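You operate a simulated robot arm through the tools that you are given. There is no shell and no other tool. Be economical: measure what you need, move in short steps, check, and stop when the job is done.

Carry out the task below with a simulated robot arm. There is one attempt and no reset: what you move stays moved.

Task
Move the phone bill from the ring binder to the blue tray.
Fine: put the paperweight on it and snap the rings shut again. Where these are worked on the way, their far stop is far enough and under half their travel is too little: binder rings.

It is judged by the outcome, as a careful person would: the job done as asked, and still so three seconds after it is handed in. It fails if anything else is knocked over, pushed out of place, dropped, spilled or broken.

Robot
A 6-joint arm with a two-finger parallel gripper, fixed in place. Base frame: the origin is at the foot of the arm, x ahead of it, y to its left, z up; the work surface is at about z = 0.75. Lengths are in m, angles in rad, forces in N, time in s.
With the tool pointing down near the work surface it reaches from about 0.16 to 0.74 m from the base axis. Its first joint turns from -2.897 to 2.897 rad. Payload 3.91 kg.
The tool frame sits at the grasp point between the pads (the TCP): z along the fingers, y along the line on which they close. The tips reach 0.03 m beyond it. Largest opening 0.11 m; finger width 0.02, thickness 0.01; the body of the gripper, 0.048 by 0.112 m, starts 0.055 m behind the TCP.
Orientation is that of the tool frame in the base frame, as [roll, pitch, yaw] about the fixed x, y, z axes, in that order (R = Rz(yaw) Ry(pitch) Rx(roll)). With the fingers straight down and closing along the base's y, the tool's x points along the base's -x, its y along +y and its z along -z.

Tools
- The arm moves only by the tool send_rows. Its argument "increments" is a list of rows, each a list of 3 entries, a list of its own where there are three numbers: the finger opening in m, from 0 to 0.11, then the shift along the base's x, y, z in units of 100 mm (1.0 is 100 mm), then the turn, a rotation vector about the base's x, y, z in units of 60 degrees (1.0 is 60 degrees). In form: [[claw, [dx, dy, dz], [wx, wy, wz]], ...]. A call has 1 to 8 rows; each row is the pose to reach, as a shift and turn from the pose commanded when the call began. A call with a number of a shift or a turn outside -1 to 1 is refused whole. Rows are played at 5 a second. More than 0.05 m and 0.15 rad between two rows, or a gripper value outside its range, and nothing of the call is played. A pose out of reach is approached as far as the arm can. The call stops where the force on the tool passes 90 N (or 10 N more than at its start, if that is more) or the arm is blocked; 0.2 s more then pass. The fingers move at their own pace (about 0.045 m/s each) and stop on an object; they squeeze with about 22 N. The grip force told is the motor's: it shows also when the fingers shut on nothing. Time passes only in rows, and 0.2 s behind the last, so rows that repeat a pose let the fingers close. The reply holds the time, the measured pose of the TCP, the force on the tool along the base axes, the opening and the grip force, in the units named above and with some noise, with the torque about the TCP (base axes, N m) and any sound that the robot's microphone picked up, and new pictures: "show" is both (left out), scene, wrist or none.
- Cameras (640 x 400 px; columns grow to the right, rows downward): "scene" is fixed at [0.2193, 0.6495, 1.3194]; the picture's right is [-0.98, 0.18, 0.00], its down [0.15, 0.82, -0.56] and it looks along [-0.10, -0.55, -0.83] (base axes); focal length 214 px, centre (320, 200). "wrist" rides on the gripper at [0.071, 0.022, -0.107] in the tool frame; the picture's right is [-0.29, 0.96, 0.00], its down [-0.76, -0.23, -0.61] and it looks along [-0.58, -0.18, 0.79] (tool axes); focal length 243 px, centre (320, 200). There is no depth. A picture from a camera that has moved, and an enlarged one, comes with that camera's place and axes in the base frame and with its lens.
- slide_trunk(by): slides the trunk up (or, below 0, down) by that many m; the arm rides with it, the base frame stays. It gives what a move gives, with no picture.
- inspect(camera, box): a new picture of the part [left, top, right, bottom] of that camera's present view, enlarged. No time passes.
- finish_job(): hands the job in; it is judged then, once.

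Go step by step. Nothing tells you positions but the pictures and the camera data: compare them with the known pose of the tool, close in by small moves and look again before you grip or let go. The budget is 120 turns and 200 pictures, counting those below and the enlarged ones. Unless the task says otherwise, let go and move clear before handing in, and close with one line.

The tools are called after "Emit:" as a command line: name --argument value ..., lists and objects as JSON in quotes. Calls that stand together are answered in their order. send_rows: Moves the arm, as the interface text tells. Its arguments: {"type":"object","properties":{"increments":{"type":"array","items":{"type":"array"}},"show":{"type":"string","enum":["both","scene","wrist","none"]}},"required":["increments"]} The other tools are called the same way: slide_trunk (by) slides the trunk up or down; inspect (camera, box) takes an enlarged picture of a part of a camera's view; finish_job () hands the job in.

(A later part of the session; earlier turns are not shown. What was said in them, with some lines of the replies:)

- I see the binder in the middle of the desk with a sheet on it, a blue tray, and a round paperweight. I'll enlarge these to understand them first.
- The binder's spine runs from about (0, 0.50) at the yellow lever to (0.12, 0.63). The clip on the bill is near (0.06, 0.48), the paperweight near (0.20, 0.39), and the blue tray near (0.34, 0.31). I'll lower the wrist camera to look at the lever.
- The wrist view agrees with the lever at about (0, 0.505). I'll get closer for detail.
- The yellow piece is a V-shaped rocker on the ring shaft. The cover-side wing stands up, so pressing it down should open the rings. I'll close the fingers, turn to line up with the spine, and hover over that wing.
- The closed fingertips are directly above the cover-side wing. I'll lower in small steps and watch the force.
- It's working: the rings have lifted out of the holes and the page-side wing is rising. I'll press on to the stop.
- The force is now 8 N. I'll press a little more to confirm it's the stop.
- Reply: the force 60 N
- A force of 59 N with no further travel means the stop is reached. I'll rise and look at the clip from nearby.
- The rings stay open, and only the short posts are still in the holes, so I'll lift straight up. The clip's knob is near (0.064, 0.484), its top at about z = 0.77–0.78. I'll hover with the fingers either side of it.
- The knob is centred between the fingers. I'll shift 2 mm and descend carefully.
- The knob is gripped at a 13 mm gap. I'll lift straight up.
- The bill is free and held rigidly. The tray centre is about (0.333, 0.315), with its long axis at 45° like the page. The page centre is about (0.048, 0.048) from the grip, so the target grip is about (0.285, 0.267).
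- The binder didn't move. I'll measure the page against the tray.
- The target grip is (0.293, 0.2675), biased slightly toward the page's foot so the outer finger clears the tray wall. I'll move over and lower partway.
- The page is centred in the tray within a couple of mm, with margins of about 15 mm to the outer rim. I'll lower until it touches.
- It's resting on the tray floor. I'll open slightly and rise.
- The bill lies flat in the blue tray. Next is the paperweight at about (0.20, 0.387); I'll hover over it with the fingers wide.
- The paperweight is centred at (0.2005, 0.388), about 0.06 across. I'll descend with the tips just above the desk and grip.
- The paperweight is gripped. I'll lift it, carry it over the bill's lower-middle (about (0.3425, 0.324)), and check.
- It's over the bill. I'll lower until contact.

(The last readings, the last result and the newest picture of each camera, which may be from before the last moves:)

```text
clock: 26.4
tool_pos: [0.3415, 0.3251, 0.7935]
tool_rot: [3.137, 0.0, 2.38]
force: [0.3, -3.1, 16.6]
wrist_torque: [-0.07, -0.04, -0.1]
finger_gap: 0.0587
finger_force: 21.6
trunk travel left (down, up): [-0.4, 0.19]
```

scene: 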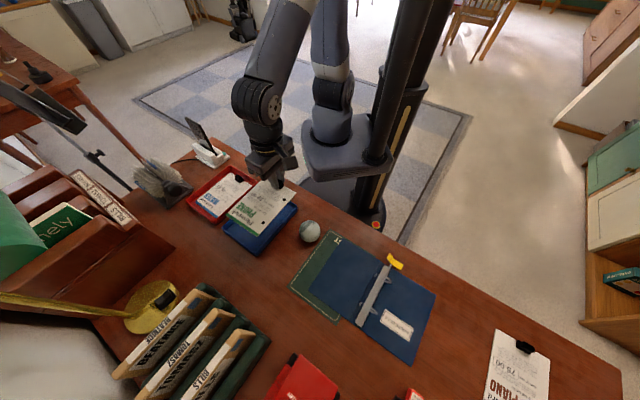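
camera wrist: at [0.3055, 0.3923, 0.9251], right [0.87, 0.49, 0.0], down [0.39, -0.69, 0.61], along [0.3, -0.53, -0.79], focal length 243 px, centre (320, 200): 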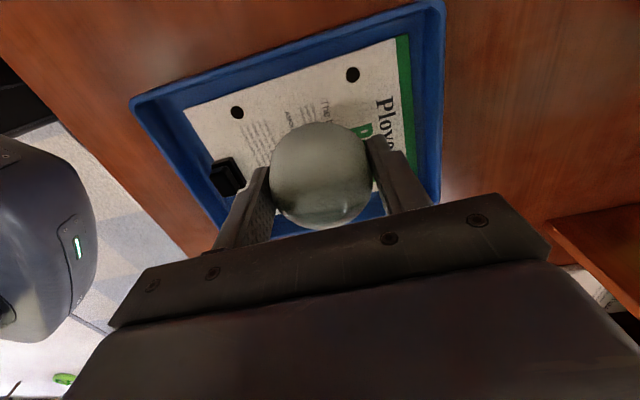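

There's contact. I'll release gently and rise.

Emit:
send_rows --increments '[[0.03, [0, 0, 0.015], [0, 0, 0]], [0.076, [0, 0, 0.02], [0, 0, 0]], [0.076, [0, 0, 0.02], [0, 0, 0]], [0.076, [0, 0, 0.2], [0, 0, 0]], [0.076, [0, 0, 0.5], [0, 0, 0]], [0.076, [0, 0, 0.9], [0, 0, 0]], [0.076, [0, 0, 1.0], [0, 0, 0]]]' --show "wrist"

Emit:
inspect --camera "scene" --box '[200, 165, 320, 265]'

```text
clock: 28.0
tool_pos: [0.3426, 0.3243, 0.892]
tool_rot: [3.141, 0.0, 2.382]
force: [-0.3, -0.2, 0.9]
wrist_torque: [0.02, 0.0, -0.02]
finger_gap: 0.0761
finger_force: 0.0
trunk travel left (down, up): [-0.4, 0.19]
camera wrist: at [0.3064, 0.3907, 0.9985], right [0.87, 0.49, 0.0], down [0.39, -0.69, 0.61], along [0.3, -0.53, -0.79], focal length 243 px, centre (320, 200)
```

wrist: 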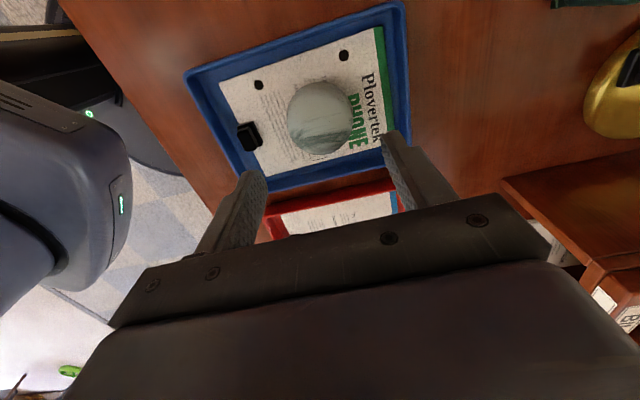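

```text
4.00 times, centred on (260, 215) of scene
camera zoom: at [0.2193, 0.6495, 1.3194], right [-0.98, 0.18, 0.0], down [0.15, 0.82, -0.56], along [-0.1, -0.55, -0.83], focal length 858 px, centre (560, 140)
```

zoom: 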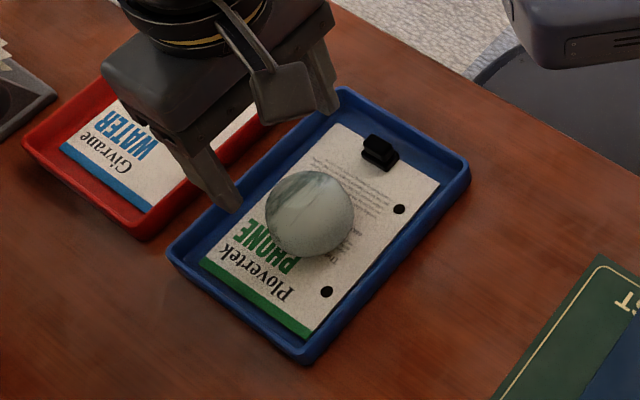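

The paperweight sits on the bill. Now the rings: the raised page-side wing tip is near (0.012, 0.4965, 0.787). I'll go above it with closed fingers.

Emit:
send_rows --increments '[[0.0, [-0.33, 0.17, 0], [0, 0, 0]], [0.0, [-0.66, 0.34, 0], [0, 0, 0]], [0.0, [-1.0, 0.51, 0], [0, 0, 0]]]' --show "none"

Emit:
send_rows --increments '[[0.0, [-0.33, 0.17, 0], [0, 0, 0]], [0.0, [-0.66, 0.34, 0], [0, 0, 0]], [0.0, [-1.0, 0.51, 0], [0, 0, 0]]]' --show "none"

Emit:
send_rows --increments '[[0.0, [-0.33, 0.17, 0], [0, 0, 0]], [0.0, [-0.66, 0.34, 0], [0, 0, 0]], [0.0, [-0.93, 0.6, 0], [0, 0, 0]], [0.0, [-0.93, 0.85, 0], [0, 0, 0]]]' --show "wrist"

Emit:
inspect --camera "wrist" --box '[200, 50, 460, 230]'

Emit:
inspect --camera "scene" --box '[320, 215, 440, 305]'

```text
clock: 28.8
tool_pos: [0.2414, 0.3765, 0.8927]
tool_rot: [-3.142, -0.001, 2.379]
force: [0.2, -0.5, -0.7]
wrist_torque: [-0.01, 0.0, 0.02]
finger_gap: 0.0053
finger_force: 0.1
trunk travel left (down, up): [-0.4, 0.19]
```

```text
clock: 29.6
tool_pos: [0.1415, 0.426, 0.8912]
tool_rot: [-3.141, 0.0, 2.379]
force: [1.1, 0.7, 0.2]
wrist_torque: [-0.01, 0.03, -0.03]
finger_gap: 0.0
finger_force: 22.2
trunk travel left (down, up): [-0.4, 0.19]
```

```text
clock: 30.6
tool_pos: [0.0482, 0.5106, 0.8911]
tool_rot: [-3.14, 0.001, 2.381]
force: [0.2, 0.5, 0.3]
wrist_torque: [0.01, 0.0, -0.02]
finger_gap: 0.0001
finger_force: 21.6
trunk travel left (down, up): [-0.4, 0.19]
camera wrist: at [0.0116, 0.5773, 0.997], right [0.87, 0.49, 0.0], down [0.39, -0.69, 0.61], along [0.3, -0.53, -0.79], focal length 243 px, centre (320, 200)
```

wrist: 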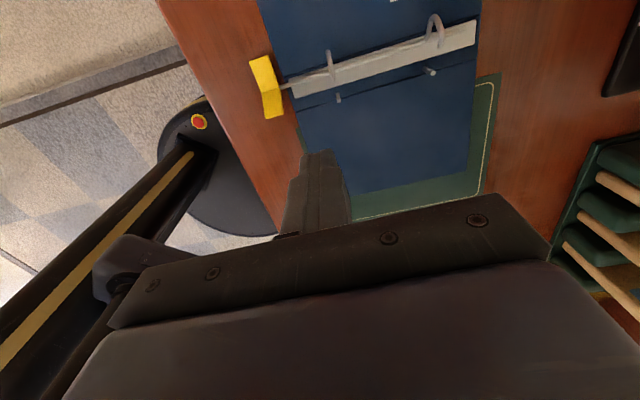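

```text
2.22 times, centred on (330, 140) of wrist
camera zoom: at [0.0116, 0.5773, 0.997], right [0.87, 0.49, 0.0], down [0.39, -0.69, 0.61], along [0.3, -0.53, -0.79], focal length 539 px, centre (298, 333)
```

zoom: 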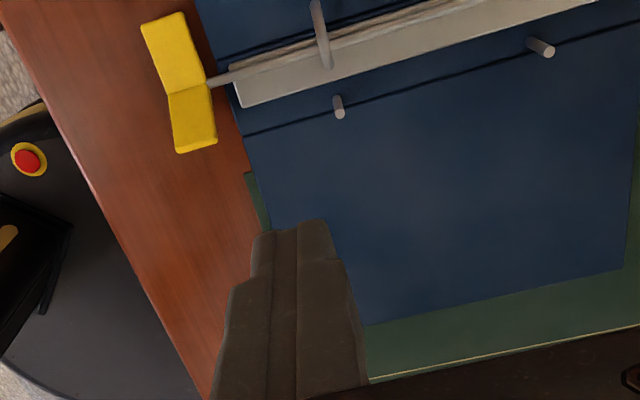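

```text
4.44 times, centred on (380, 260) of scene
camera zoom: at [0.2193, 0.6495, 1.3194], right [-0.98, 0.18, 0.0], down [0.15, 0.82, -0.56], along [-0.1, -0.55, -0.83], focal length 953 px, centre (53, -67)
```

zoom: 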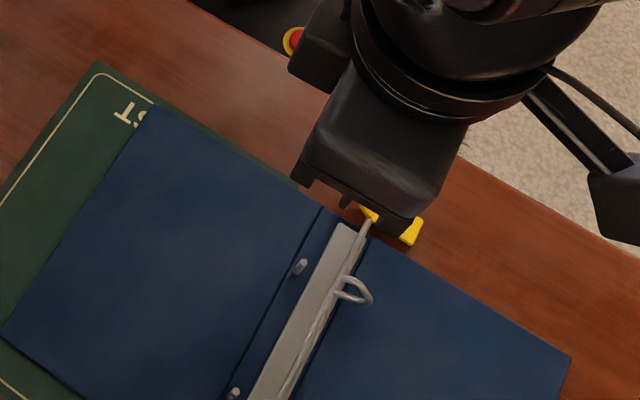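

This view confirms the tip at (0.012, 0.4955). I'll move above it and press down in small steps.

Emit:
send_rows --increments '[[0.0, [-0.2, -0.1, 0], [0, 0, 0]], [0.0, [-0.33, -0.17, -0.2], [0, 0, 0]], [0.0, [-0.33, -0.17, -0.5], [0, 0, 0]], [0.0, [-0.33, -0.17, -0.65], [0, 0, 0]], [0.0, [-0.33, -0.17, -0.65], [0, 0, 0]]]' --show "wrist"

Emit:
inspect --camera "wrist" --box '[240, 80, 420, 205]'

```text
clock: 31.8
tool_pos: [0.0157, 0.4948, 0.8274]
tool_rot: [-3.141, 0.002, 2.382]
force: [-0.5, -0.7, -0.7]
wrist_torque: [0.0, 0.02, 0.02]
finger_gap: 0.0
finger_force: 22.2
trunk travel left (down, up): [-0.4, 0.19]
camera wrist: at [-0.0207, 0.5609, 0.934], right [0.87, 0.49, 0.0], down [0.39, -0.69, 0.61], along [0.3, -0.53, -0.79], focal length 243 px, centre (320, 200)
```

wrist: 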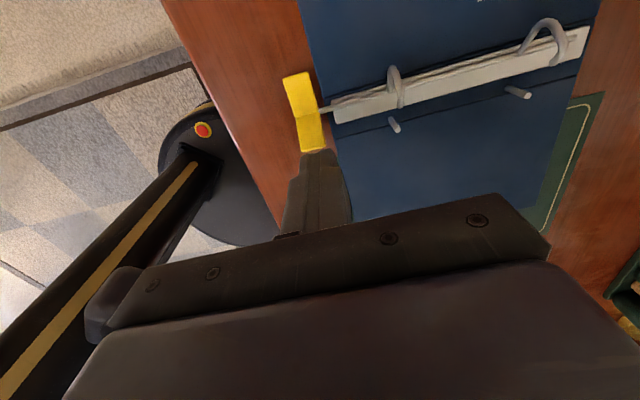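

```text
3.20 times, centred on (330, 142) of wrist
camera zoom: at [-0.0207, 0.5609, 0.934], right [0.87, 0.49, 0.0], down [0.39, -0.69, 0.61], along [0.3, -0.53, -0.79], focal length 776 px, centre (288, 384)
```

zoom: 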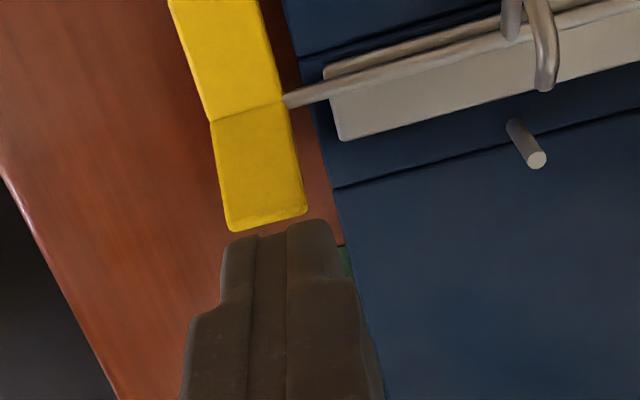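

Emit:
send_rows --increments '[[0.0, [-0.015, 0.01, -0.06], [0, 0, 0]], [0.0, [-0.015, 0.01, -0.12], [0, 0, 0]], [0.0, [-0.015, 0.01, -0.18], [0, 0, 0]], [0.0, [-0.015, 0.01, -0.23], [0, 0, 0]], [0.0, [-0.015, 0.01, -0.27], [0, 0, 0]], [0.0, [-0.015, 0.01, -0.31], [0, 0, 0]], [0.0, [-0.015, 0.01, -0.34], [0, 0, 0]]]' --show "wrist"

Emit:
inspect --camera "scene" --box '[320, 215, 440, 305]'

```text
clock: 33.4
tool_pos: [0.0145, 0.4953, 0.7942]
tool_rot: [-3.141, 0.0, 2.382]
force: [-0.5, -0.2, 0.3]
wrist_torque: [0.0, -0.02, -0.01]
finger_gap: 0.0
finger_force: 21.9
trunk travel left (down, up): [-0.4, 0.19]
camera wrist: at [-0.0216, 0.5615, 0.9004], right [0.87, 0.49, 0.0], down [0.39, -0.69, 0.61], along [0.3, -0.53, -0.79], focal length 243 px, centre (320, 200)
```

wrist: 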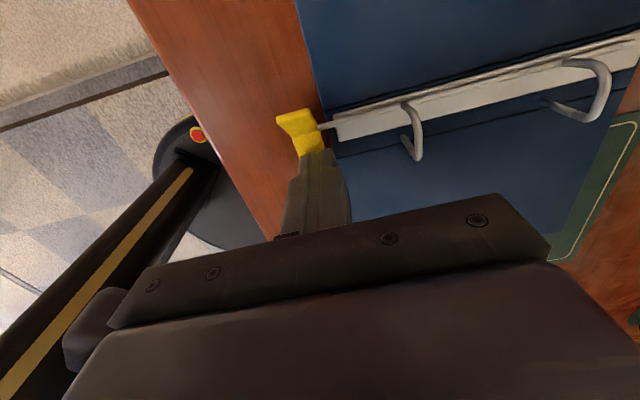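

```text
4.44 times, centred on (380, 260) of scene
camera zoom: at [0.2193, 0.6495, 1.3194], right [-0.98, 0.18, 0.0], down [0.15, 0.82, -0.56], along [-0.1, -0.55, -0.83], focal length 953 px, centre (53, -67)
```

zoom: 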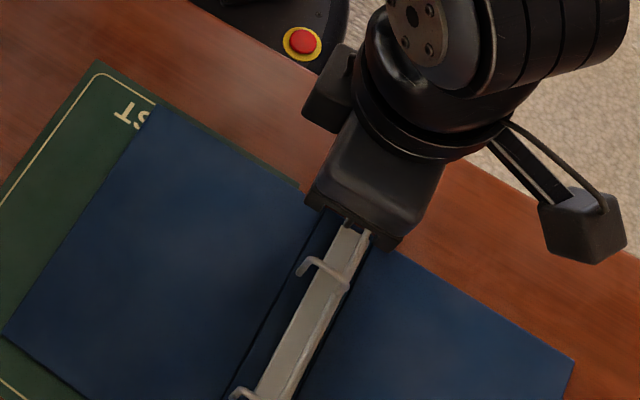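

The rings have come back over their posts. I'll press on to the stop.

Emit:
send_rows --increments '[[0.0, [0, 0, -0.03], [0, 0, 0]], [0.0, [0, 0, -0.06], [0, 0, 0]], [0.0, [0, 0, -0.09], [0, 0, 0]]]' --show "none"

```text
clock: 34.2
tool_pos: [0.0134, 0.4941, 0.7893]
tool_rot: [3.136, -0.008, 2.381]
force: [0.8, -13.3, 56.2]
wrist_torque: [-0.07, -0.02, 0.41]
finger_gap: 0.0001
finger_force: 22.1
trunk travel left (down, up): [-0.4, 0.19]
```

The stop is reached at 56 N. I'll rise clear and check.

Emit:
send_rows --increments '[[0.0, [0, 0, 0.3], [0, 0, 0]], [0.0, [0, 0, 0.7], [0, 0, 0]], [0.0, [0, 0, 1.0], [0, 0, 0]], [0.0, [-0.3, -0.3, 1.0], [0, 0, 0]], [0.0, [-0.6, -0.6, 1.0], [0, 0, 0]], [0.0, [-0.9, -0.9, 1.0], [0, 0, 0]]]' --show "both"

Emit:
inspect --camera "scene" --box '[320, 215, 440, 305]'

Emit:
inspect --camera "scene" --box '[200, 165, 320, 265]'

```text
clock: 35.6
tool_pos: [-0.0597, 0.4097, 0.8779]
tool_rot: [-3.135, 0.013, 2.338]
force: [-0.8, 0.0, 0.3]
wrist_torque: [0.01, -0.02, 0.03]
finger_gap: 0.0
finger_force: 22.2
trunk travel left (down, up): [-0.4, 0.19]
camera wrist: at [-0.0933, 0.4781, 0.9829], right [0.89, 0.46, 0.0], down [0.36, -0.7, 0.62], along [0.28, -0.55, -0.78], focal length 243 px, centre (320, 200)
```

scene: 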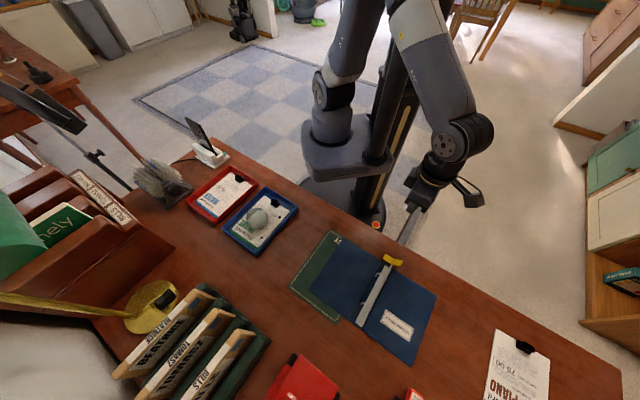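
wrist: 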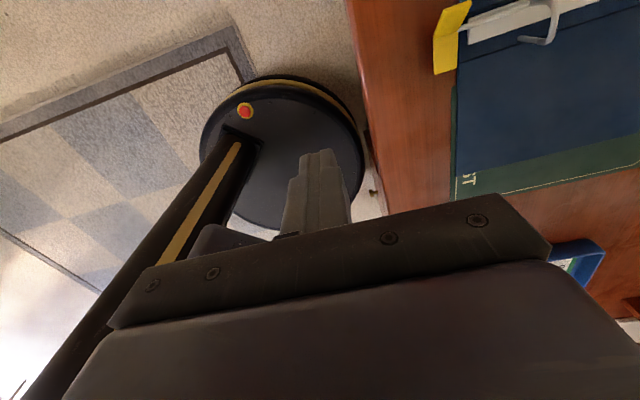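

```text
4.44 times, centred on (380, 260) of scene
camera zoom: at [0.2193, 0.6495, 1.3194], right [-0.98, 0.18, 0.0], down [0.15, 0.82, -0.56], along [-0.1, -0.55, -0.83], focal length 953 px, centre (53, -67)
```

zoom: 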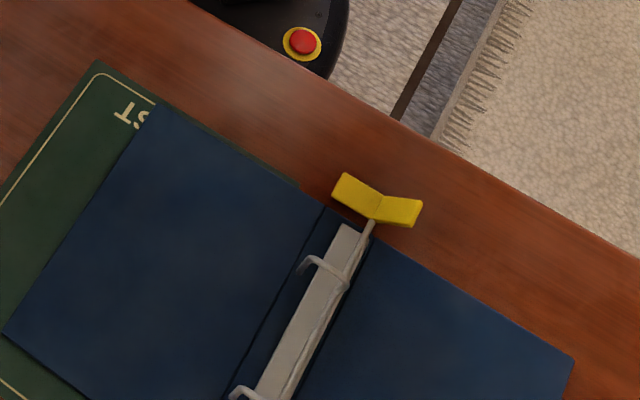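

```text
4.00 times, centred on (260, 215) of scene
camera zoom: at [0.2193, 0.6495, 1.3194], right [-0.98, 0.18, 0.0], down [0.15, 0.82, -0.56], along [-0.1, -0.55, -0.83], focal length 858 px, centre (560, 140)
```

zoom: 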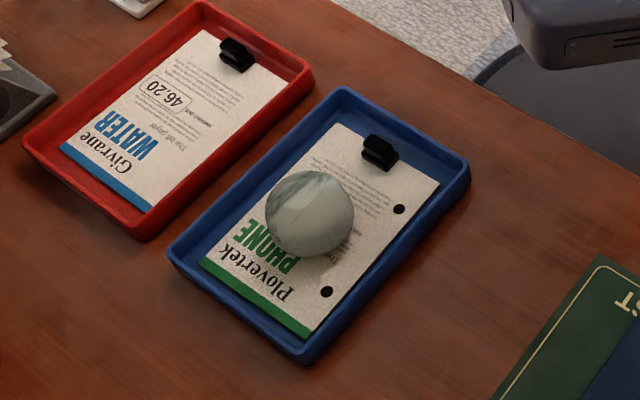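

The rings are shut with the rocker as it was at the start. The bill lies in the blue tray under the paperweight, and nothing else has moved, so I'll hand in.

Emit:
finish_job

```text
The job is handed in.
```

The phone bill is in the blue tray with the paperweight on it, the binder rings are shut again, and the job is handed in.
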